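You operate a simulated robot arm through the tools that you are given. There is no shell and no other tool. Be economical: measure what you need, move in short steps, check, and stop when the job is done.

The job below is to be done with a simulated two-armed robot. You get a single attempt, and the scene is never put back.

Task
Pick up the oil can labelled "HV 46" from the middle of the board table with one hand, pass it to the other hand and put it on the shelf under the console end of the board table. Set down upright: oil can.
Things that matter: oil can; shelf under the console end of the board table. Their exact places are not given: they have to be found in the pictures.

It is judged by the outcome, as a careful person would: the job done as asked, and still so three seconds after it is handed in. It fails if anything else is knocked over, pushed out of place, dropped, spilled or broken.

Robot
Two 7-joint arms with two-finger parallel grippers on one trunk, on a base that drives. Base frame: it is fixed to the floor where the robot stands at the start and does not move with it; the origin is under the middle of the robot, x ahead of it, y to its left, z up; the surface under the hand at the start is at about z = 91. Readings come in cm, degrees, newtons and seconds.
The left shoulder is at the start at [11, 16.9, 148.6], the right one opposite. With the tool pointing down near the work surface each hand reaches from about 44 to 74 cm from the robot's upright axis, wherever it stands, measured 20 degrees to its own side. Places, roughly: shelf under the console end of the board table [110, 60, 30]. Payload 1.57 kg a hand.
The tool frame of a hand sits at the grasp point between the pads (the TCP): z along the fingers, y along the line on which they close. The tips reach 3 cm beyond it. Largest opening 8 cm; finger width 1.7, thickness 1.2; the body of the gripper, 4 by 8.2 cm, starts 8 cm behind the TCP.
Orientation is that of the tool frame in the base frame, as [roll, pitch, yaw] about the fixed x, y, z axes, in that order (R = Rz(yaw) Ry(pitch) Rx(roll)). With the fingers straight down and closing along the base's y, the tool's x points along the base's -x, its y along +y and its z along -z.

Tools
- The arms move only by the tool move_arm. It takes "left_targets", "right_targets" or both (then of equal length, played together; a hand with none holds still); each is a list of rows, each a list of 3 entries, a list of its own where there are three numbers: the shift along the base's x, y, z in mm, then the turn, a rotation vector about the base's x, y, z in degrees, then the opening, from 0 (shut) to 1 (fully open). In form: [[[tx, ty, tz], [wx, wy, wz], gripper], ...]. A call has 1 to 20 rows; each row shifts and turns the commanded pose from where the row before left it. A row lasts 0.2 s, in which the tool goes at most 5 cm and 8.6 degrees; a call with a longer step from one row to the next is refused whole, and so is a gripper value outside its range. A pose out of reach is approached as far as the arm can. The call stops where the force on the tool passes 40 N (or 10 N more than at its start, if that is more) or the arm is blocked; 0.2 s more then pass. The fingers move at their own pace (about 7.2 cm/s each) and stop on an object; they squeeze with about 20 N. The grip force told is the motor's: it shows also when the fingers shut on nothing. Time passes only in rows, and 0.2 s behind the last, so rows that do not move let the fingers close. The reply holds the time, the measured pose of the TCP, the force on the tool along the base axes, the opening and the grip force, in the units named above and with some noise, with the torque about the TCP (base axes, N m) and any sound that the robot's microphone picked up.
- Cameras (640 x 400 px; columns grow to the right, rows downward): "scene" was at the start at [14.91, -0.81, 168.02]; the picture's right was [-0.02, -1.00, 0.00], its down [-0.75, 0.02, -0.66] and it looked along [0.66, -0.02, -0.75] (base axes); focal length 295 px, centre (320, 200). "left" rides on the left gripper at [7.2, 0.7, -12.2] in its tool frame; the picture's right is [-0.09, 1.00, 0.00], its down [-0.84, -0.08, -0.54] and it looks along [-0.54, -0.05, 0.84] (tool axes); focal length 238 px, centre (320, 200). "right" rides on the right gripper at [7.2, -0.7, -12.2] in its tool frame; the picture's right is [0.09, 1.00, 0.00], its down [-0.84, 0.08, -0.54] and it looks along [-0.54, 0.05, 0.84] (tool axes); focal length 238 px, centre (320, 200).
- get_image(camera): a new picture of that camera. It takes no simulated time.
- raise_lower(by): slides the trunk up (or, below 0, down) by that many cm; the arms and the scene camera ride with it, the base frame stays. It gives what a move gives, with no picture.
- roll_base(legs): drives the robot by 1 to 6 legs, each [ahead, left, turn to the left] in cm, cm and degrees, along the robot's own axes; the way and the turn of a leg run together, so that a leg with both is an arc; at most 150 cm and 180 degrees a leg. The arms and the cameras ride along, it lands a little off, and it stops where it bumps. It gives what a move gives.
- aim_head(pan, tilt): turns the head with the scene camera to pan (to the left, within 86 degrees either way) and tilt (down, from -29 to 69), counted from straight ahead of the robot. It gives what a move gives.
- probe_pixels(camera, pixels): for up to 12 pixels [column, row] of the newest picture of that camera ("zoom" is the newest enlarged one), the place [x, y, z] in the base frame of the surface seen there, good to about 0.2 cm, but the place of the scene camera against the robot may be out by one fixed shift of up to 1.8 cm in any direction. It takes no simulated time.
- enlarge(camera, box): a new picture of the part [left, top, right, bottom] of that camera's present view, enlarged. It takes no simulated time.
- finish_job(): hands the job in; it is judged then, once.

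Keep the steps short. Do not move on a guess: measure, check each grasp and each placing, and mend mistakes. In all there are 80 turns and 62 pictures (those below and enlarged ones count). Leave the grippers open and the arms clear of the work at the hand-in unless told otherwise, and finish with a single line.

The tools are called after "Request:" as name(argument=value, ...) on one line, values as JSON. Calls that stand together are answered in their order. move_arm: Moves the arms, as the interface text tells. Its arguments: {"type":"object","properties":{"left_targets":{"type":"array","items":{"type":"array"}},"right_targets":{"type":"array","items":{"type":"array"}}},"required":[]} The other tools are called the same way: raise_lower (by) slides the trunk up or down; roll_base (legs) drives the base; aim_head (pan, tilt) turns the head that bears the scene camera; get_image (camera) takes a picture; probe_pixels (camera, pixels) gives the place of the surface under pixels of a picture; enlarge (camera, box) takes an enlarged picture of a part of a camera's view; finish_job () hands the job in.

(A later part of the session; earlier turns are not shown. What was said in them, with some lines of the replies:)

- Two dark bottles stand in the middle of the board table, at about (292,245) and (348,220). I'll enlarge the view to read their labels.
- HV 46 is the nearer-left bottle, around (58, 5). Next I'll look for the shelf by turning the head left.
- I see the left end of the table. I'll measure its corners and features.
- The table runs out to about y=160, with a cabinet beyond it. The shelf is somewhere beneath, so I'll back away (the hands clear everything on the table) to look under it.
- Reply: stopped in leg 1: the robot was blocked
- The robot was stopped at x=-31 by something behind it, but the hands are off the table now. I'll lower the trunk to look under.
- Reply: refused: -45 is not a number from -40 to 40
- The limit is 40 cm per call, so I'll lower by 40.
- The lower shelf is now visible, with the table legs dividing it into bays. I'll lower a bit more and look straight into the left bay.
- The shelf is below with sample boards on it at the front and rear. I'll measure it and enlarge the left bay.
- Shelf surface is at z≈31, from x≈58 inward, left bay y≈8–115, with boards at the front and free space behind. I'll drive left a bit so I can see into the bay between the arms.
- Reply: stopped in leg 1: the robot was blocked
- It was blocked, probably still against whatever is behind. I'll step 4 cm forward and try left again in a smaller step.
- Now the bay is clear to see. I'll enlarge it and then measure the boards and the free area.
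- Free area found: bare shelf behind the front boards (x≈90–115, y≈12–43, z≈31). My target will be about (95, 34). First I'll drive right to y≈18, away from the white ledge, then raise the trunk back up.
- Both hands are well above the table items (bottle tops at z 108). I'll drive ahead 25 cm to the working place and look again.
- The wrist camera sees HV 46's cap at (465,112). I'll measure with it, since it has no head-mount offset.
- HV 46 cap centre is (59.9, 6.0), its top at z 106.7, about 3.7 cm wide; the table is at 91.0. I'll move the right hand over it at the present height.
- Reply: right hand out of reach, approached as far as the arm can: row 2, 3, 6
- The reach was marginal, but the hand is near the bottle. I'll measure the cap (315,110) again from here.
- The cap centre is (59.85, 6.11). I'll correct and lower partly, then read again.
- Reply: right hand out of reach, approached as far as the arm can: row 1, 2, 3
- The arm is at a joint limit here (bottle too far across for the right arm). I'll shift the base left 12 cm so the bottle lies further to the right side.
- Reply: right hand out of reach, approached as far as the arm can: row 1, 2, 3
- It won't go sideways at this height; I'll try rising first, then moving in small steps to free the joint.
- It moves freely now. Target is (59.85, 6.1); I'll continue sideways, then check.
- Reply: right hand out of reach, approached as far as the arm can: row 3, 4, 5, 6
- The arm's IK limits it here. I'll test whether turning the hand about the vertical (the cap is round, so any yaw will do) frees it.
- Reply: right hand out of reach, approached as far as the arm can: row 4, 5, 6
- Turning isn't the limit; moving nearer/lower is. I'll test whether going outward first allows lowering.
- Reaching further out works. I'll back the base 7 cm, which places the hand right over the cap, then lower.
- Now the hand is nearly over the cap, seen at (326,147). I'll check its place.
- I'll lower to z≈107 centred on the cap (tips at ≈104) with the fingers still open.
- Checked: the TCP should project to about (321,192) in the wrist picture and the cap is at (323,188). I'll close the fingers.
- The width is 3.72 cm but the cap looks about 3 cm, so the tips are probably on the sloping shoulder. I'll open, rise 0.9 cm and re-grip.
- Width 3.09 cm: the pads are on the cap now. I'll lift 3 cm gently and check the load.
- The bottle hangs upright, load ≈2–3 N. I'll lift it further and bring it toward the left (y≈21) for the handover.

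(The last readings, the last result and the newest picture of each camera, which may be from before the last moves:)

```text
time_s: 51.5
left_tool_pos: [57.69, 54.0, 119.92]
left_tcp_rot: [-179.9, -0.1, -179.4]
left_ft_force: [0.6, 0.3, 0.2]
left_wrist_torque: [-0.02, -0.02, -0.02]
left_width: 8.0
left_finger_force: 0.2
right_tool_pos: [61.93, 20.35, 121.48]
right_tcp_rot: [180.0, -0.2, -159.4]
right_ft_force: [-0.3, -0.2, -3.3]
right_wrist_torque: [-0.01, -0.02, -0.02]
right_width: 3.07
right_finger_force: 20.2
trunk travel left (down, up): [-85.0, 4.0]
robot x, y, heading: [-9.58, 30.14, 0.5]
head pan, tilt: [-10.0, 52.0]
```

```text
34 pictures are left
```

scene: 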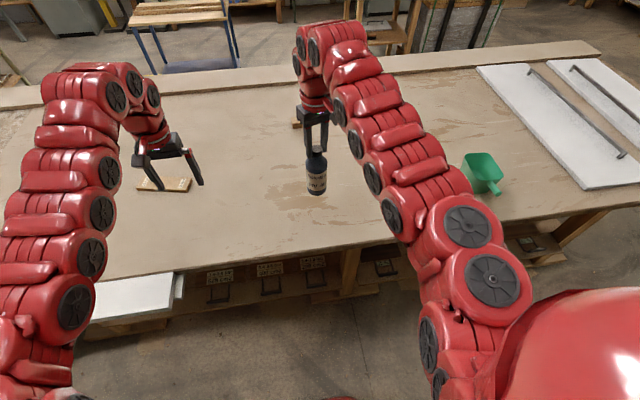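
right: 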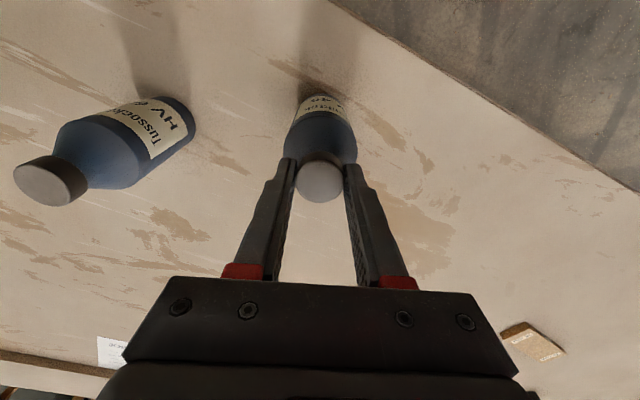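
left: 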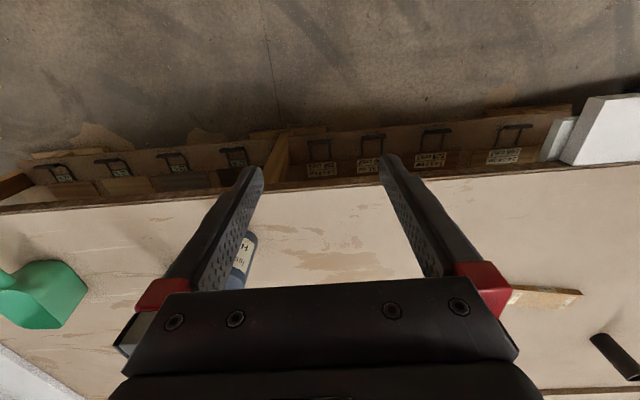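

The bottle axis is at (62, 20.4), spanning z≈104.7–120.4. I'll turn the left hand where it is: yaw -60°, then tilt so the fingers point 35° below horizontal toward the right.

Request:
move_arm(left_targets=[[[0, 0, 0], [0, 0, -7.5], 1], [[0, 0, 0], [0, 0, -7.5], 1], [[0, 0, 0], [0, 0, -7.5], 1], [[0, 0, 0], [0, 0, -7.5], 1], [[0, 0, 0], [0, 0, -7.5], 1], [[0, 0, 0], [0, 0, -7.5], 1], [[0, 0, 0], [0, 0, -7.5], 1], [[0, 0, 0], [0, 0, -7.5], 1], [[0, 0, 0], [-6.8, -3.93, 0], 1], [[0, 0, 0], [-6.8, -3.93, 0], 1], [[0, 0, 0], [-6.8, -3.93, 0], 1], [[0, 0, 0], [-6.8, -3.93, 0], 1], [[0, 0, 0], [-6.8, -3.93, 0], 1], [[0, 0, 0], [-6.8, -3.93, 0], 1], [[0, 0, 0], [-6.8, -3.93, 0], 1], [[0, 0, 0], [0, 0, 0], 1]])

Request:
get_image(camera="scene")

```text
time_s: 55.0
left_tool_pos: [57.66, 53.98, 119.93]
left_tcp_rot: [-179.1, 55.1, 121.1]
left_ft_force: [-0.1, 0.1, 0.7]
left_wrist_torque: [0.02, -0.01, 0.01]
left_width: 8.0
left_finger_force: 0.0
right_tool_pos: [62.06, 20.37, 121.52]
right_tcp_rot: [-180.0, 0.0, -159.4]
right_ft_force: [-0.6, -0.6, -3.4]
right_wrist_torque: [0.01, 0.0, -0.01]
right_width: 3.08
right_finger_force: 19.9
trunk travel left (down, up): [-85.0, 4.0]
robot x, y, heading: [-9.43, 29.75, 0.7]
head pan, tilt: [-10.0, 52.0]
```

```text
33 pictures are left
```

scene: 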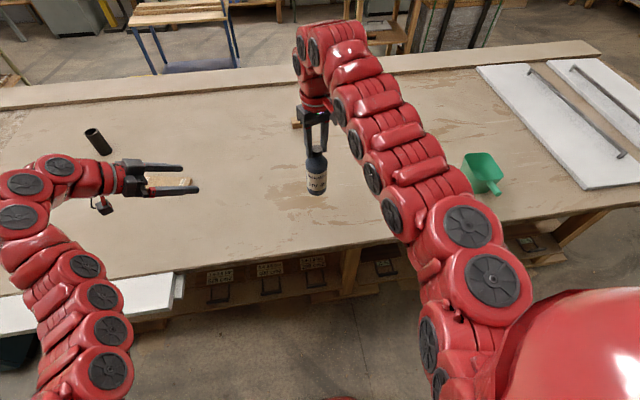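

The orientation is as wanted. I'll move the left hand to 10 cm short of the bottle along its pointing direction.

Request:
move_arm(left_targets=[[[0, -38, -5], [0, 0, 0], 1], [[0, -38, -5], [0, 0, 0], 1], [[0, -38, -6], [0, 0, 0], 1], [[0, -38, -6], [0, 0, 0], 1], [[1, -38, -6], [0, 0, 0], 1], [[1, -38, -6], [0, 0, 0], 1], [[1, -37, -6], [0, 0, 0], 1], [[0, 0, 0], [0, 0, 0], 1]])

Request:
get_image(camera="scene")

Request:
get_image(camera="left")

```text
time_s: 56.8
left_tool_pos: [58.18, 27.72, 116.08]
left_tcp_rot: [-179.0, 55.0, 121.3]
left_ft_force: [0.7, -0.6, 0.3]
left_wrist_torque: [0.02, -0.01, 0.04]
left_width: 8.02
left_finger_force: 0.1
right_tool_pos: [62.16, 20.44, 121.58]
right_tcp_rot: [-179.9, -0.1, -159.5]
right_ft_force: [-0.2, 0.0, -4.0]
right_wrist_torque: [-0.01, 0.0, 0.0]
right_width: 3.07
right_finger_force: 19.9
trunk travel left (down, up): [-85.0, 4.0]
robot x, y, heading: [-9.13, 29.56, 0.6]
head pan, tilt: [-10.0, 52.0]
```

```text
32 pictures are left
```

scene: 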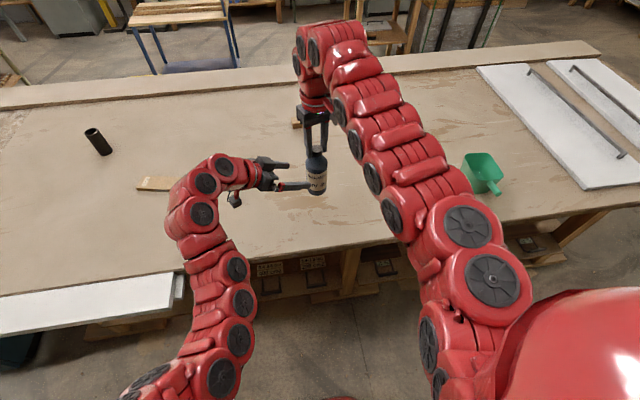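

```text
31 pictures are left
```

left: 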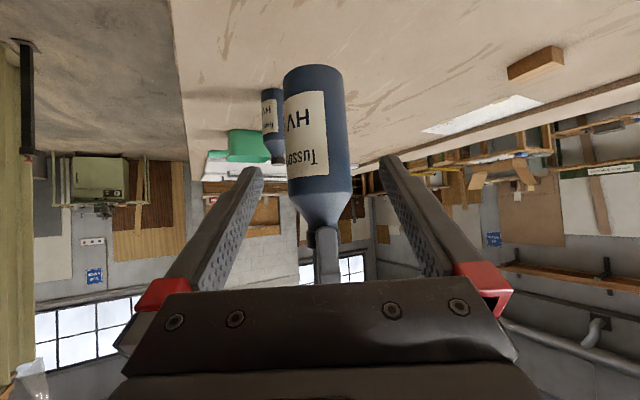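

The bottle is centred between the left fingers (upside down in this view). I'll verify its position with this camera.

Request:
probe_pixels(camera="left", pixels=[[316, 90], [316, 130], [318, 175], [290, 130], [342, 130], [318, 205], [318, 70], [325, 260]])

```text
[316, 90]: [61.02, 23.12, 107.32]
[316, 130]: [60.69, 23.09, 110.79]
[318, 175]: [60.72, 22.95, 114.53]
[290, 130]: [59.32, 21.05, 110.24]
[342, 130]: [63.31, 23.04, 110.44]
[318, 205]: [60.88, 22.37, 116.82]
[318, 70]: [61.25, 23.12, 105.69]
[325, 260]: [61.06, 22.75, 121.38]
```

Bottle axis confirmed at about (62.2, 20.5); the straight body runs z 105–114.6. I'll advance along the finger direction to grip at z≈110.

Request:
move_arm(left_targets=[[[8, -14.6, -11.8], [0, 0, 0], 1], [[8, -14.6, -11.8], [0, 0, 0], 1], [[8, -14.6, -11.8], [0, 0, 0], 1], [[8, -14.6, -11.8], [0, 0, 0], 1], [[8, -14.6, -11.8], [0, 0, 0], 1], [[0, 0, 0], [0, 0, 0], 1]])

Request:
get_image(camera="left")

Request:
enlarge(camera="scene", box=[220, 90, 400, 220])

```text
time_s: 58.1
left_tool_pos: [62.03, 20.27, 110.02]
left_tcp_rot: [-178.9, 55.0, 121.2]
left_ft_force: [0.0, 0.3, -0.7]
left_wrist_torque: [-0.04, 0.03, -0.02]
left_width: 7.99
left_finger_force: 0.1
right_tool_pos: [62.03, 20.26, 121.59]
right_tcp_rot: [180.0, -0.1, -159.5]
right_ft_force: [-1.5, 0.0, -2.6]
right_wrist_torque: [0.0, 0.02, 0.01]
right_width: 3.05
right_finger_force: 20.3
trunk travel left (down, up): [-85.0, 4.0]
robot x, y, heading: [-9.25, 30.05, 0.4]
head pan, tilt: [-10.0, 52.0]
```

```text
30 pictures are left
```

left: 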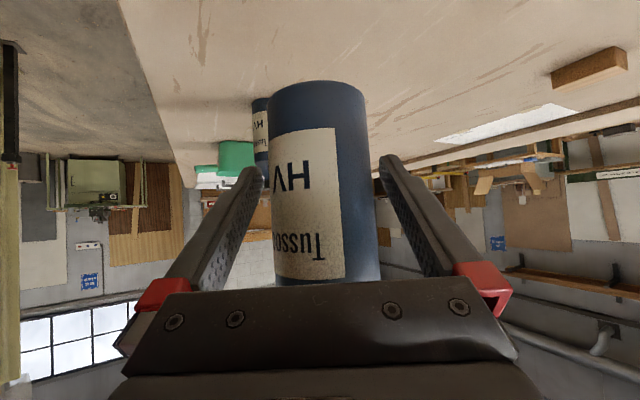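

```text
3.08 times, centred on (310, 155) of scene
```

zoom: 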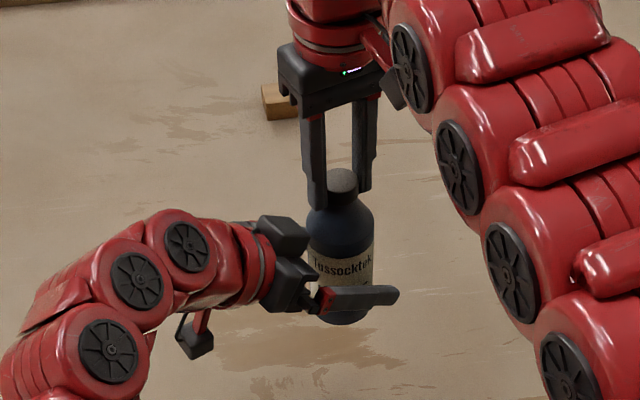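

The left fingers straddle the body and nothing is in contact. I'll close the left hand while the right still holds.

Request:
move_arm(left_targets=[[[0, 0, 0], [0, 0, 0], 0.7], [[0, 0, 0], [0, 0, 0], 0.5], [[0, 0, 0], [0, 0, 0], 0.3], [[0, 0, 0], [0, 0, 0], 0], [[0, 0, 0], [0, 0, 0], 0], [[0, 0, 0], [0, 0, 0], 0]])

```text
time_s: 59.5
left_tool_pos: [62.09, 20.24, 109.91]
left_tcp_rot: [-179.0, 54.8, 121.2]
left_ft_force: [8.9, 1.6, -1.1]
left_wrist_torque: [-0.03, 0.25, 0.12]
left_width: 5.85
left_finger_force: 20.1
right_tool_pos: [62.01, 20.31, 121.62]
right_tcp_rot: [180.0, -0.2, -159.5]
right_ft_force: [-9.2, -0.9, 0.8]
right_wrist_torque: [-0.09, 0.75, -0.08]
right_width: 3.07
right_finger_force: 19.5
trunk travel left (down, up): [-85.0, 4.0]
robot x, y, heading: [-9.37, 29.67, 0.8]
head pan, tilt: [-10.0, 52.0]
```

The left hand holds the body (5.85 cm, 20 N). I'll open the right hand, wait, then raise it clear.

Request:
move_arm(right_targets=[[[0, 0, 0], [0, 0, 0], 0.45], [[0, 0, 0], [0, 0, 0], 0.6], [[0, 0, 0], [0, 0, 0], 0.8], [[0, 0, 0], [0, 0, 0], 0.8], [[0, 0, 25], [0, 0, 0], 0.8], [[0, 0, 35], [0, 0, 0], 0.8], [[0, 0, 0], [0, 0, 0], 0.8]])

Request:
get_image(camera="scene")

Request:
get_image(camera="left")

```text
time_s: 61.1
left_tool_pos: [62.02, 20.28, 109.97]
left_tcp_rot: [-179.0, 54.9, 121.2]
left_ft_force: [-0.7, 0.2, -1.0]
left_wrist_torque: [0.0, -0.02, 0.04]
left_width: 5.8
left_finger_force: 20.2
right_tool_pos: [62.15, 20.47, 127.49]
right_tcp_rot: [179.9, -0.2, -159.5]
right_ft_force: [0.7, -0.7, -0.8]
right_wrist_torque: [0.0, 0.01, 0.0]
right_width: 6.41
right_finger_force: 0.0
trunk travel left (down, up): [-85.0, 4.0]
robot x, y, heading: [-8.98, 29.57, 0.8]
head pan, tilt: [-10.0, 52.0]
```

```text
28 pictures are left
```

scene: 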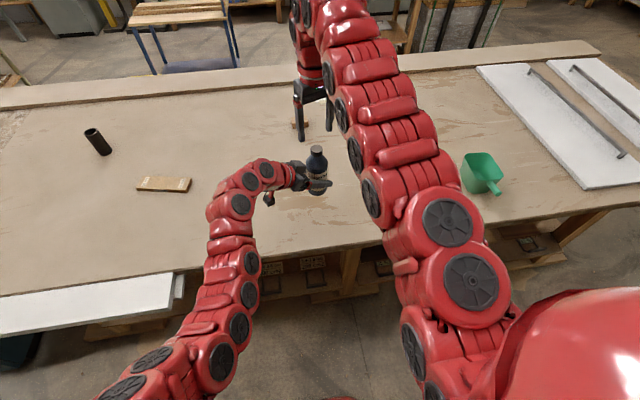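

```text
27 pictures are left
```

left: 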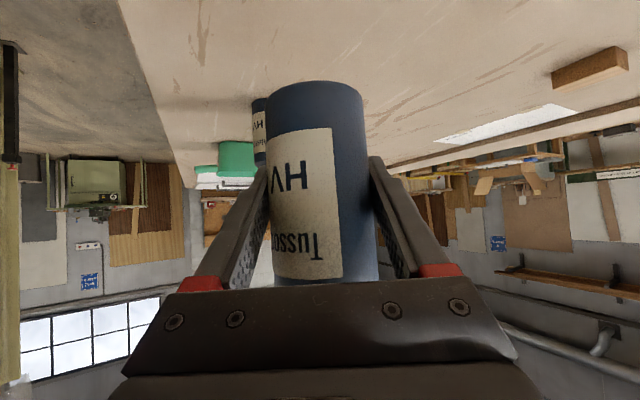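

The handover worked: the left hand alone holds the bottle upright and the right is clear above. I'll move the right arm out to its side, and pull the left in slightly.

Request:
move_arm(right_targets=[[[0, -30, 0], [0, 0, 0], 0.8], [[0, -38, 0], [0, 0, 0], 0.8], [[0, -40, 0], [0, 0, 0], 0.8], [[-10, -40, 0], [0, 0, 0], 0.8], [[-15, -40, 0], [0, 0, 0], 0.8], [[-15, -40, 0], [0, 0, 0], 0.8], [[-15, -10, 0], [0, 0, 0], 0.8], [[0, 0, 0], [0, 0, 0], 0.8]], left_targets=[[[0, 10, 10], [0, 0, 0], 0], [[-5, 10, 10], [0, 0, 0], 0], [[-5, 10, 0], [0, 0, 0], 0], [[-5, 10, 0], [0, 0, 0], 0], [[-5, 10, 0], [0, 0, 0], 0], [[-5, 5, 0], [0, 0, 0], 0], [[-5, 0, 0], [0, 0, 0], 0], [[0, 0, 0], [0, 0, 0], 0]])

```text
time_s: 63.0
left_tool_pos: [58.97, 25.8, 112.02]
left_tcp_rot: [-179.0, 55.1, 121.2]
left_ft_force: [-1.0, -1.0, -3.1]
left_wrist_torque: [-0.01, -0.02, -0.03]
left_width: 5.82
left_finger_force: 20.0
right_tool_pos: [56.52, -3.13, 127.74]
right_tcp_rot: [179.9, -0.2, -159.5]
right_ft_force: [0.2, -0.4, -0.3]
right_wrist_torque: [0.01, -0.01, 0.02]
right_width: 6.43
right_finger_force: 0.0
trunk travel left (down, up): [-85.0, 4.0]
robot x, y, heading: [-9.08, 29.65, 0.9]
head pan, tilt: [-10.0, 52.0]
```

Next I'll back the base 20 cm so both hands clear the table edge (x≈48), staying short of the obstacle behind.

Request:
roll_base(legs=[[-20, 0, 0]])

Request:
get_image(camera="scene")

```text
time_s: 64.5
left_tool_pos: [39.33, 25.72, 111.99]
left_tcp_rot: [-178.9, 54.9, 121.5]
left_ft_force: [0.3, -0.6, -3.8]
left_wrist_torque: [-0.01, -0.03, -0.05]
left_width: 5.85
left_finger_force: 20.0
right_tool_pos: [37.08, -3.25, 127.88]
right_tcp_rot: [179.9, -0.2, -159.3]
right_ft_force: [0.6, 0.0, 0.3]
right_wrist_torque: [-0.05, -0.01, 0.0]
right_width: 6.39
right_finger_force: 0.2
trunk travel left (down, up): [-85.0, 4.0]
robot x, y, heading: [-28.84, 29.83, 0.8]
head pan, tilt: [-10.0, 52.0]
```

```text
26 pictures are left
```

scene: 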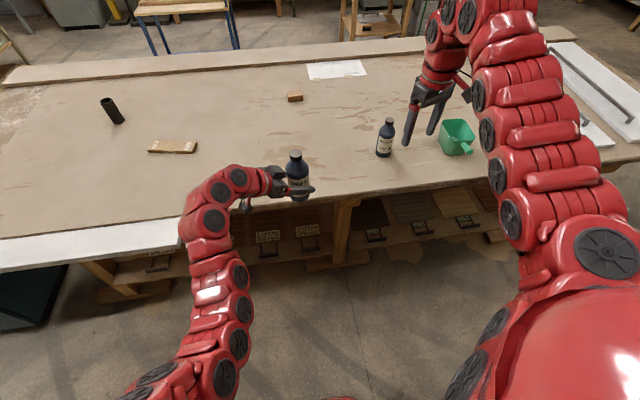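

Both hands are about 4 cm or more behind the table edge. I'll lower the trunk 40, then check.

Request:
raise_lower(by=-40)

Request:
raise_lower(by=-38)

Request:
aim_head(pan=0, tilt=28)

Request:
get_image(camera="scene")

```text
time_s: 68.4
left_tool_pos: [39.16, 25.65, 72.12]
left_tcp_rot: [-179.0, 54.9, 121.4]
left_ft_force: [-0.5, 1.3, -3.2]
left_wrist_torque: [-0.01, 0.02, -0.01]
left_width: 5.81
left_finger_force: 20.1
right_tool_pos: [36.89, -3.15, 87.77]
right_tcp_rot: [180.0, -0.2, -159.3]
right_ft_force: [0.2, -0.2, 0.4]
right_wrist_torque: [0.02, 0.01, 0.01]
right_width: 6.39
right_finger_force: 0.1
trunk travel left (down, up): [-45.0, 44.0]
robot x, y, heading: [-29.0, 29.8, 0.6]
head pan, tilt: [-10.0, 52.0]
```

```text
time_s: 72.0
left_tool_pos: [39.25, 25.67, 34.07]
left_tcp_rot: [-179.0, 54.9, 121.4]
left_ft_force: [-0.7, -0.3, -3.5]
left_wrist_torque: [0.04, 0.03, 0.0]
left_width: 5.84
left_finger_force: 20.1
right_tool_pos: [36.84, -3.09, 49.77]
right_tcp_rot: [180.0, 0.0, -159.3]
right_ft_force: [-0.6, -0.2, 0.7]
right_wrist_torque: [0.0, 0.03, 0.0]
right_width: 6.41
right_finger_force: 0.0
trunk travel left (down, up): [-7.0, 82.0]
robot x, y, heading: [-29.12, 29.27, 0.7]
head pan, tilt: [-10.0, 52.0]
```

```text
time_s: 72.9
left_tool_pos: [39.19, 25.68, 33.93]
left_tcp_rot: [-179.1, 54.8, 121.3]
left_ft_force: [0.0, -0.1, -3.5]
left_wrist_torque: [0.0, -0.06, 0.01]
left_width: 5.82
left_finger_force: 20.4
right_tool_pos: [36.82, -3.18, 49.83]
right_tcp_rot: [-179.9, -0.1, -159.3]
right_ft_force: [0.0, 0.2, -0.1]
right_wrist_torque: [0.02, 0.01, -0.01]
right_width: 6.42
right_finger_force: 0.0
trunk travel left (down, up): [-7.0, 82.0]
robot x, y, heading: [-28.99, 29.78, 0.7]
head pan, tilt: [0.0, 28.0]
```

```text
25 pictures are left
```

scene: 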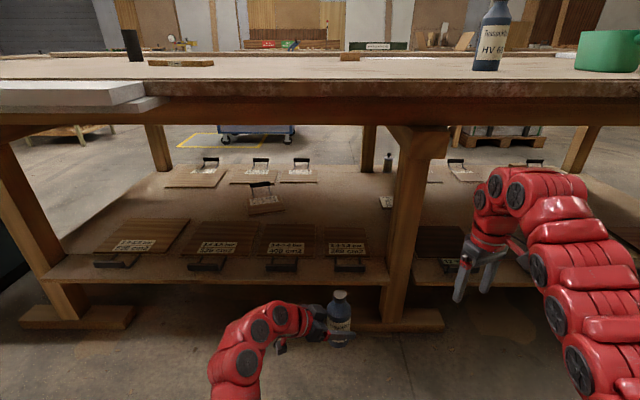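

All clear. Next, the left hand rises so the bottle clears the shelf edge and board handles, turns forward (yaw +50°) and reaches ahead. At the same time the right arm moves out to its side, away from the table leg.

Request:
move_arm(left_targets=[[[15, 10, 35], [0, 0, 0], 0], [[15, 10, 35], [0, 0, 0], 0], [[15, 10, 35], [0, 0, 0], 0], [[15, 10, 35], [0, 0, 0], 0], [[15, 6, 0], [0, 0, 7.1], 0], [[15, 6, 0], [0, 0, 7.1], 0], [[15, 6, 0], [0, 0, 7.1], 0], [[15, 6, 0], [0, 0, 7.1], 0], [[15, 6, 0], [0, 0, 7.1], 0], [[15, 6, 0], [0, 0, 7.1], 0], [[15, 6, 0], [0, 0, 7.1], 0], [[0, 0, 0], [0, 0, 0], 0]], right_targets=[[[-10, -30, 0], [0, 0, 0], 0.8], [[-23, -29, 0], [0, 0, 0], 0.8], [[-23, -29, 0], [0, 0, 0], 0.8], [[-23, -29, 0], [0, 0, 0], 0.8], [[-23, -29, 0], [0, 0, 0], 0.8], [[-23, -29, 0], [0, 0, 0], 0.8], [[-23, -29, 0], [0, 0, 0], 0.8], [[-23, -29, 0], [0, 0, 0], 0.8], [[-23, -29, 0], [0, 0, 0], 0.8], [[-23, -29, 0], [0, 0, 0], 0.8], [[-23, -29, 0], [0, 0, 0], 0.8], [[-23, -29, 0], [0, 0, 0], 0.8]])

Request:
get_image(camera="scene")

```text
time_s: 75.5
left_tool_pos: [55.48, 33.87, 48.18]
left_tcp_rot: [-179.1, 55.0, 171.0]
left_ft_force: [0.2, 0.3, -3.6]
left_wrist_torque: [0.02, 0.02, -0.02]
left_width: 5.83
left_finger_force: 19.9
right_tool_pos: [10.52, -38.22, 49.84]
right_tcp_rot: [180.0, -0.1, -159.3]
right_ft_force: [1.2, 0.2, 0.9]
right_wrist_torque: [0.02, -0.03, -0.01]
right_width: 6.41
right_finger_force: 0.1
trunk travel left (down, up): [-7.0, 82.0]
robot x, y, heading: [-28.94, 29.59, 0.5]
head pan, tilt: [0.0, 28.0]
```

```text
24 pictures are left
```

scene: 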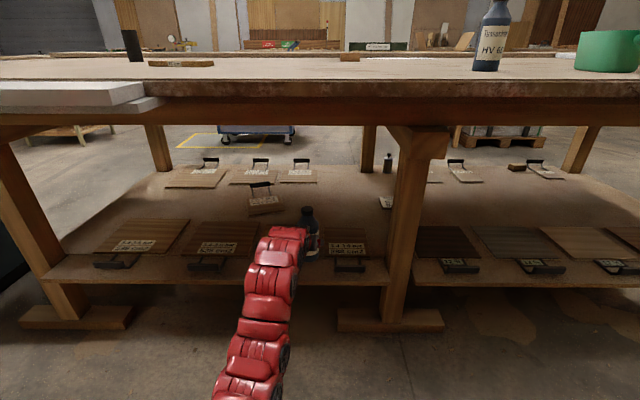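

Everything went as commanded. I'll measure the beam bottom, the arm's highest points, the leg foot and the target area before driving in.

Request:
probe_pixels(camera="scene", pixels=[[300, 123], [300, 98], [280, 232], [275, 255], [260, 310], [345, 318], [390, 325], [308, 208], [345, 215], [365, 200], [350, 242], [290, 205]])

```text
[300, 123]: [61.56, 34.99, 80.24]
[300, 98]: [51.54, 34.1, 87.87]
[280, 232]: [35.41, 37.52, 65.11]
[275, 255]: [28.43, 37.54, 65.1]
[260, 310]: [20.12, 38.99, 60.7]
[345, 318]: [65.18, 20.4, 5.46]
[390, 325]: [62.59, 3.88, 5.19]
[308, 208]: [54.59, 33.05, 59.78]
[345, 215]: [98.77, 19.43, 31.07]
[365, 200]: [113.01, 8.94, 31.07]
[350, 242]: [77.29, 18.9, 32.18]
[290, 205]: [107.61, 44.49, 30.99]
```

Clearances are fine: beam bottom ≈79, arm top ≈65, bottle base ≈43 against handles at 36. I'll drive ahead 30 cm.

Request:
roll_base(legs=[[15, 0, 0], [15, 0, 0]])

Request:
get_image(camera="left")

Request:
get_image(camera="scene")

```text
time_s: 77.8
left_tool_pos: [85.28, 34.53, 48.01]
left_tcp_rot: [-179.1, 54.9, 171.1]
left_ft_force: [0.0, 0.4, -3.2]
left_wrist_torque: [-0.03, -0.01, 0.02]
left_width: 5.81
left_finger_force: 20.1
right_tool_pos: [40.27, -37.77, 49.86]
right_tcp_rot: [179.9, 0.0, -159.3]
right_ft_force: [-0.8, 0.4, 0.2]
right_wrist_torque: [-0.02, -0.01, 0.0]
right_width: 6.42
right_finger_force: 0.1
trunk travel left (down, up): [-7.0, 82.0]
robot x, y, heading: [0.44, 30.0, 1.0]
head pan, tilt: [0.0, 28.0]
```

```text
23 pictures are left
```

left: 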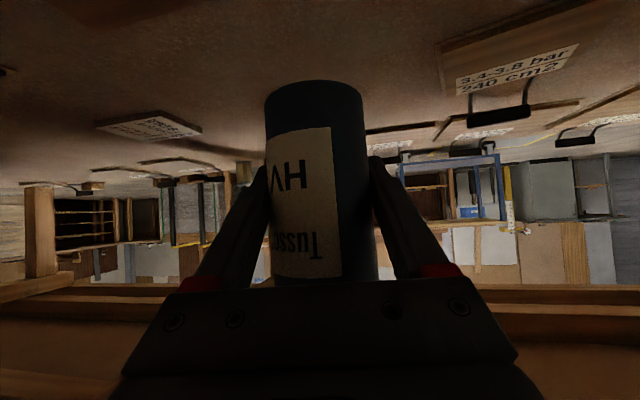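

```text
22 pictures are left
```

scene: 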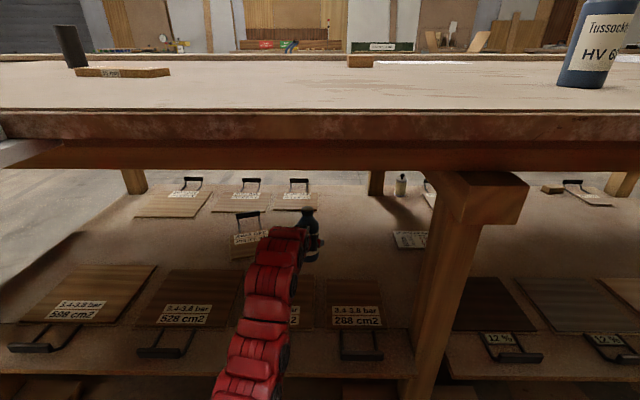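

The way is free. I'll extend the left arm 10 cm forward at this height.

Request:
move_arm(left_targets=[[[25, 0, 0], [0, 0, 0], 0], [[25, -2, 0], [0, 0, 0], 0], [[25, -2, 0], [0, 0, 0], 0], [[25, -2, 0], [0, 0, 0], 0], [[0, 0, -20], [0, 0, 0], 0], [[0, 0, -20], [0, 0, 0], 0], [[0, 0, -20], [0, 0, 0], 0], [[0, 0, 0], [0, 0, 0], 0]])

Request:
get_image(camera="scene")

Request:
get_image(camera="left")

```text
time_s: 79.7
left_tool_pos: [92.07, 34.34, 42.11]
left_tcp_rot: [-179.0, 54.9, 171.1]
left_ft_force: [-0.3, -0.5, -3.7]
left_wrist_torque: [-0.01, 0.01, 0.0]
left_width: 5.81
left_finger_force: 20.5
left hand out of reach, approached as far as the arm can: row 4, 7
right_tool_pos: [40.28, -37.66, 49.85]
right_tcp_rot: [-179.9, -0.2, -159.2]
right_ft_force: [0.0, 0.5, 0.0]
right_wrist_torque: [0.0, -0.01, -0.01]
right_width: 6.4
right_finger_force: 0.1
trunk travel left (down, up): [-7.0, 82.0]
robot x, y, heading: [0.37, 30.06, 0.9]
head pan, tilt: [0.0, 28.0]
```

```text
21 pictures are left
```

scene: 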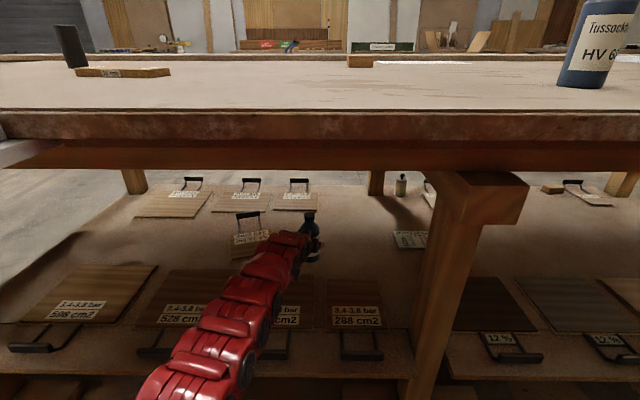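

```text
20 pictures are left
```

left: 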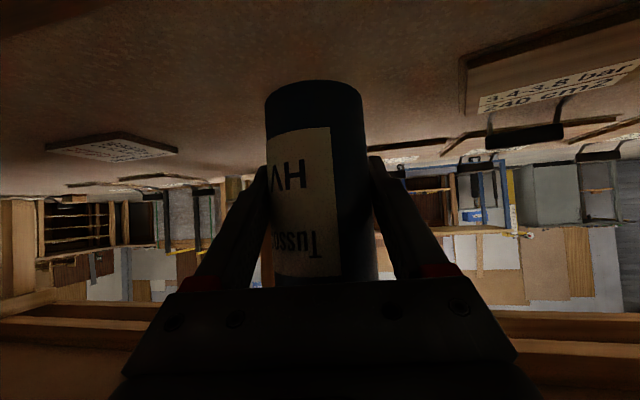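

Reach ends at x≈92. I'll drive 4 cm ahead for a comfortable margin from the front boards, then use the trunk to lower.

Request:
roll_base(legs=[[4, 0, 0]])

Request:
get_image(camera="left")

Request:
probe_pixels(camera="left", pixels=[[315, 60], [250, 100], [420, 80], [315, 90], [315, 20], [465, 100]])

```text
time_s: 80.5
left_tool_pos: [96.17, 34.42, 42.01]
left_tcp_rot: [-179.2, 54.9, 171.0]
left_ft_force: [-0.6, -0.4, -4.8]
left_wrist_torque: [0.02, 0.04, -0.02]
left_width: 5.82
left_finger_force: 20.0
right_tool_pos: [44.33, -37.64, 49.86]
right_tcp_rot: [-180.0, -0.2, -159.3]
right_ft_force: [0.2, -0.2, -0.5]
right_wrist_torque: [0.01, 0.01, -0.01]
right_width: 6.37
right_finger_force: 0.1
trunk travel left (down, up): [-7.0, 82.0]
robot x, y, heading: [4.83, 30.02, 0.7]
head pan, tilt: [0.0, 28.0]
```

```text
19 pictures are left
```

left: 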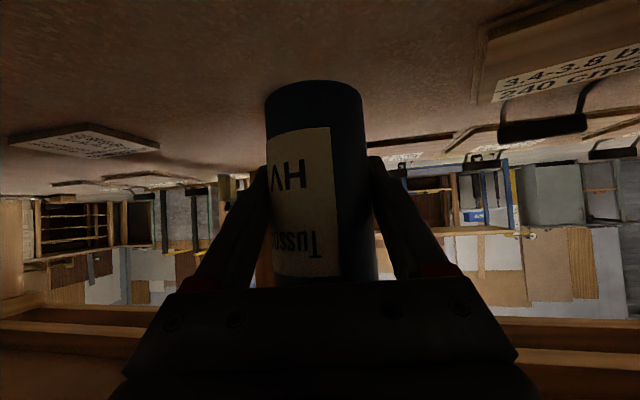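

```text
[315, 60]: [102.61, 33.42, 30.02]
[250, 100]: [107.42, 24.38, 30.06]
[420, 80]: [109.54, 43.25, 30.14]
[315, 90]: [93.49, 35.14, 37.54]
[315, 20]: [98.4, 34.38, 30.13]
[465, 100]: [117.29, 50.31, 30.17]
```

The wrist camera puts the shelf surface at z 30.1 (clear around (96,34)). The bottle base is about 5.15 below the TCP, so contact comes at TCP ≈35.2. I'll lower the trunk 6 cm first.

Request:
raise_lower(by=-5.8)

Request:
move_arm(left_targets=[[[0, 0, -3], [0, 0, 0], 0], [[0, 0, -2], [0, 0, 0], 0], [[0, 0, 0], [0, 0, 0], 0]])

Request:
get_image(camera="left")

```text
time_s: 81.5
left_tool_pos: [96.18, 34.43, 36.19]
left_tcp_rot: [-179.1, 54.8, 171.1]
left_ft_force: [-0.7, -0.4, -3.3]
left_wrist_torque: [0.0, 0.01, 0.0]
left_width: 5.82
left_finger_force: 19.7
right_tool_pos: [44.2, -37.69, 44.03]
right_tcp_rot: [-180.0, -0.1, -159.3]
right_ft_force: [0.1, -0.2, -0.8]
right_wrist_torque: [-0.04, 0.0, 0.0]
right_width: 6.42
right_finger_force: 0.1
trunk travel left (down, up): [-1.2, 87.8]
robot x, y, heading: [4.99, 29.79, 0.7]
head pan, tilt: [0.0, 28.0]
```

```text
time_s: 82.3
left_tool_pos: [96.09, 34.33, 35.74]
left_tcp_rot: [-179.0, 54.9, 171.1]
left_ft_force: [0.8, -0.4, -3.9]
left_wrist_torque: [-0.04, -0.04, 0.0]
left_width: 5.81
left_finger_force: 19.8
right_tool_pos: [44.22, -37.65, 43.97]
right_tcp_rot: [-180.0, 0.0, -159.3]
right_ft_force: [-0.2, 0.0, 0.2]
right_wrist_torque: [-0.01, -0.02, 0.0]
right_width: 6.39
right_finger_force: 0.0
trunk travel left (down, up): [-1.2, 87.8]
robot x, y, heading: [4.81, 29.88, 0.7]
head pan, tilt: [0.0, 28.0]
```

```text
18 pictures are left
```

left: 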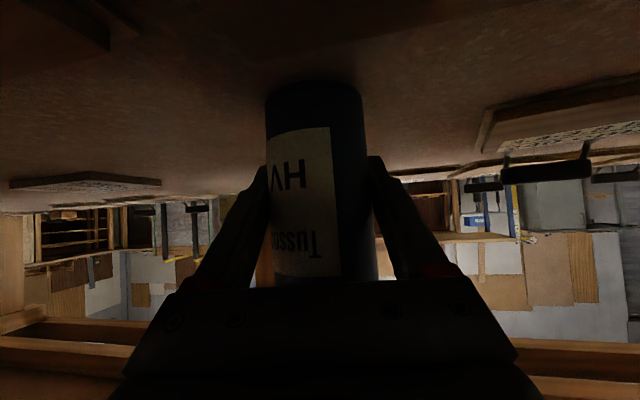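

Still carrying the weight (-3.9 N), about 0.5 cm to go. I'll lower in 1 mm steps until the shelf takes the load.

Request:
move_arm(left_targets=[[[0, 0, -1], [0, 0, 0], 0], [[0, 0, -1], [0, 0, 0], 0], [[0, 0, -1], [0, 0, 0], 0], [[0, 0, -1], [0, 0, 0], 0], [[0, 0, 0], [0, 0, 0], 0]])

```text
time_s: 83.5
left_tool_pos: [96.16, 34.49, 35.43]
left_tcp_rot: [-179.1, 54.8, 171.0]
left_ft_force: [-0.1, 0.0, -4.0]
left_wrist_torque: [0.01, 0.0, -0.01]
left_width: 5.81
left_finger_force: 20.1
right_tool_pos: [44.2, -37.8, 44.17]
right_tcp_rot: [-179.9, -0.1, -159.4]
right_ft_force: [-0.2, -0.2, 0.1]
right_wrist_torque: [0.01, 0.01, 0.02]
right_width: 6.39
right_finger_force: 0.0
trunk travel left (down, up): [-1.2, 87.8]
robot x, y, heading: [4.4, 30.01, 0.8]
head pan, tilt: [0.0, 28.0]
```

No contact yet, so I'll continue in 1 mm steps.

Request:
move_arm(left_targets=[[[0, 0, -1], [0, 0, 0], 0], [[0, 0, -1], [0, 0, 0], 0], [[0, 0, -1], [0, 0, 0], 0], [[0, 0, 0], [0, 0, 0], 0]])

```text
time_s: 84.5
left_tool_pos: [96.25, 34.49, 35.33]
left_tcp_rot: [-179.2, 55.1, 171.0]
left_ft_force: [1.0, 2.0, 3.5]
left_wrist_torque: [0.29, -0.17, 0.0]
left_width: 5.83
left_finger_force: 19.6
right_tool_pos: [44.22, -37.69, 44.08]
right_tcp_rot: [-180.0, -0.1, -159.4]
right_ft_force: [-0.5, -0.1, 0.2]
right_wrist_torque: [0.02, -0.03, 0.01]
right_width: 6.41
right_finger_force: 0.1
trunk travel left (down, up): [-1.2, 87.8]
robot x, y, heading: [4.73, 30.16, 1.0]
head pan, tilt: [0.0, 28.0]
```

Contact: the force went from -4 to +3.5 N. The bottle rests on the shelf, so I'll open the left hand gradually.

Request:
move_arm(left_targets=[[[0, 0, 0], [0, 0, 0], 0.72], [[0, 0, 0], [0, 0, 0], 0.76], [[0, 0, 0], [0, 0, 0], 0.85], [[0, 0, 0], [0, 0, 0], 1], [[0, 0, 0], [0, 0, 0], 1]])

Request:
get_image(camera="left")

Request:
get_image(camera="scene")

```text
time_s: 85.7
left_tool_pos: [96.16, 34.34, 35.19]
left_tcp_rot: [-179.1, 54.9, 171.1]
left_ft_force: [-0.1, -0.1, -0.6]
left_wrist_torque: [-0.01, -0.04, 0.02]
left_width: 8.01
left_finger_force: 0.1
right_tool_pos: [44.21, -37.73, 44.13]
right_tcp_rot: [180.0, -0.1, -159.2]
right_ft_force: [-0.5, 0.1, 0.3]
right_wrist_torque: [0.0, 0.0, 0.03]
right_width: 6.4
right_finger_force: 0.0
trunk travel left (down, up): [-1.2, 87.8]
robot x, y, heading: [4.45, 29.57, 0.8]
head pan, tilt: [0.0, 28.0]
```

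```text
17 pictures are left
```

left: 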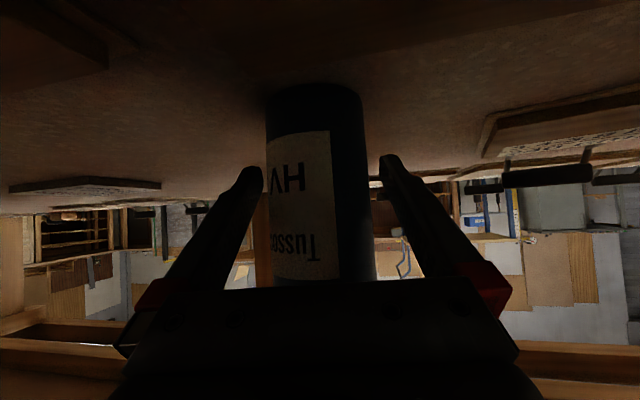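

```text
16 pictures are left
```

scene: 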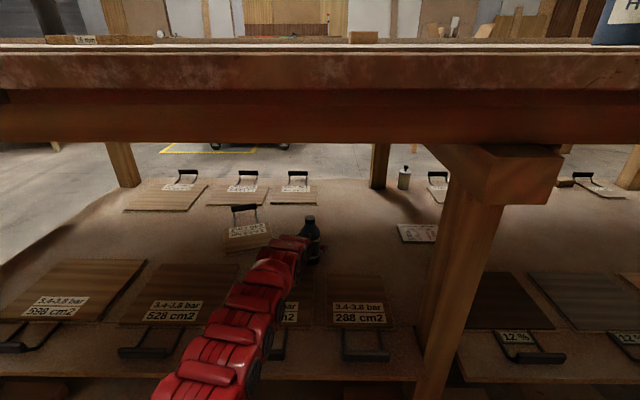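

The bottle stands free and upright. I'll withdraw the left hand straight back along its pointing direction.

Request:
move_arm(left_targets=[[[-16, 2.6, 11.5], [0, 0, 0], 1], [[-24, 3.8, 17], [0, 0, 0], 1], [[-24, 3.8, 17], [0, 0, 0], 1], [[-24, 3.8, 17], [0, 0, 0], 1], [[-24, 3.8, 17], [0, 0, 0], 1], [[0, 0, 0], [0, 0, 0], 1]])

Request:
get_image(camera="left")

```text
time_s: 87.1
left_tool_pos: [84.83, 36.16, 43.25]
left_tcp_rot: [-179.0, 54.9, 171.0]
left_ft_force: [0.3, 0.3, -0.1]
left_wrist_torque: [-0.01, 0.02, 0.04]
left_width: 7.98
left_finger_force: 0.0
right_tool_pos: [44.05, -37.61, 43.97]
right_tcp_rot: [-180.0, -0.1, -159.3]
right_ft_force: [-0.1, 0.2, 0.1]
right_wrist_torque: [0.02, 0.01, -0.02]
right_width: 6.38
right_finger_force: 0.1
trunk travel left (down, up): [-1.2, 87.8]
robot x, y, heading: [4.31, 30.04, 0.8]
head pan, tilt: [0.0, 28.0]
```

```text
15 pictures are left
```

left: 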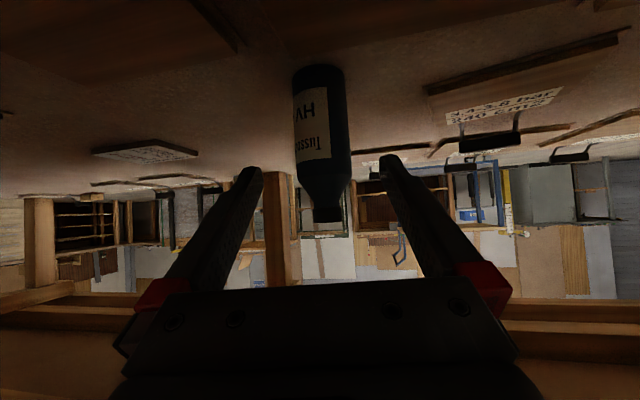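

The hand is clear and the bottle stands. I'll back the robot out 32 cm and take a last look, with the right gripper fully open.

Request:
roll_base(legs=[[-32, 0, 0]])

Request:
move_arm(right_targets=[[[0, 0, 0], [0, 0, 0], 1], [[0, 0, 0], [0, 0, 0], 1]], left_targets=[[[-20, 0, 0], [0, 0, 0], 1], [[-20, 0, 0], [0, 0, 0], 1]])

Request:
get_image(camera="scene")

Request:
enlarge(camera="scene", box=[230, 150, 390, 250])

```text
time_s: 89.2
left_tool_pos: [52.79, 35.1, 43.19]
left_tcp_rot: [-179.1, 54.9, 170.4]
left_ft_force: [-0.5, 0.1, -0.2]
left_wrist_torque: [-0.01, -0.01, -0.02]
left_width: 7.99
left_finger_force: 0.1
right_tool_pos: [11.55, -38.37, 44.07]
right_tcp_rot: [180.0, -0.1, -159.8]
right_ft_force: [-0.1, 0.3, -0.4]
right_wrist_torque: [0.01, -0.04, -0.01]
right_width: 6.4
right_finger_force: 0.2
trunk travel left (down, up): [-1.2, 87.8]
robot x, y, heading: [-26.8, 29.94, 0.3]
head pan, tilt: [0.0, 28.0]
```

```text
time_s: 89.8
left_tool_pos: [48.87, 35.19, 43.43]
left_tcp_rot: [-178.9, 55.0, 170.6]
left_ft_force: [-0.5, 0.5, -0.6]
left_wrist_torque: [-0.02, 0.04, 0.01]
left_width: 7.99
left_finger_force: 0.1
right_tool_pos: [11.55, -38.45, 44.12]
right_tcp_rot: [179.9, -0.1, -159.7]
right_ft_force: [0.6, 0.4, -0.3]
right_wrist_torque: [0.02, -0.04, -0.03]
right_width: 8.01
right_finger_force: 0.0
trunk travel left (down, up): [-1.2, 87.8]
robot x, y, heading: [-27.15, 29.7, 0.2]
head pan, tilt: [0.0, 28.0]
```

```text
14 pictures are left
```

scene: 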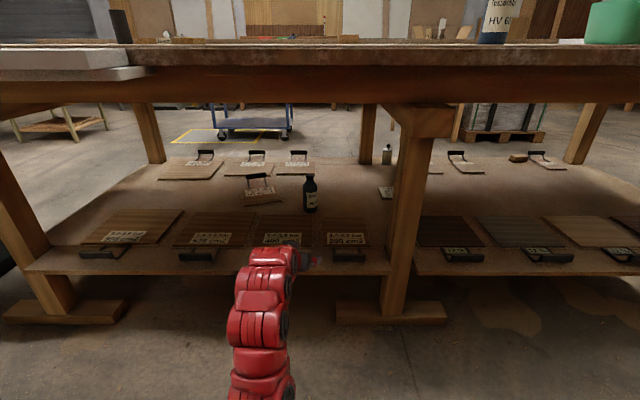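

```text
4.00 times, centred on (310, 200) of scene
```

zoom: 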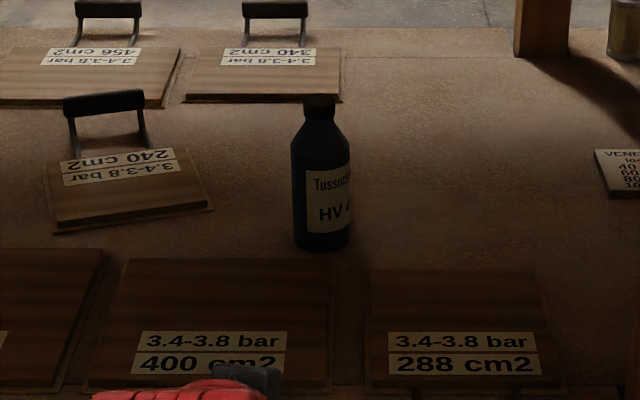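

HV 46 stands upright on bare shelf between the boards. Nothing else in view has moved, and both grippers are open and clear, so I'll hand in.

Request:
finish_job()

```text
The job is handed in.
```

The HV 46 oil can was picked up with the right hand, passed to the left, and set down upright on the shelf under the console end of the board table; the base bumped something unseen behind it at about x = -31, which I did not check.
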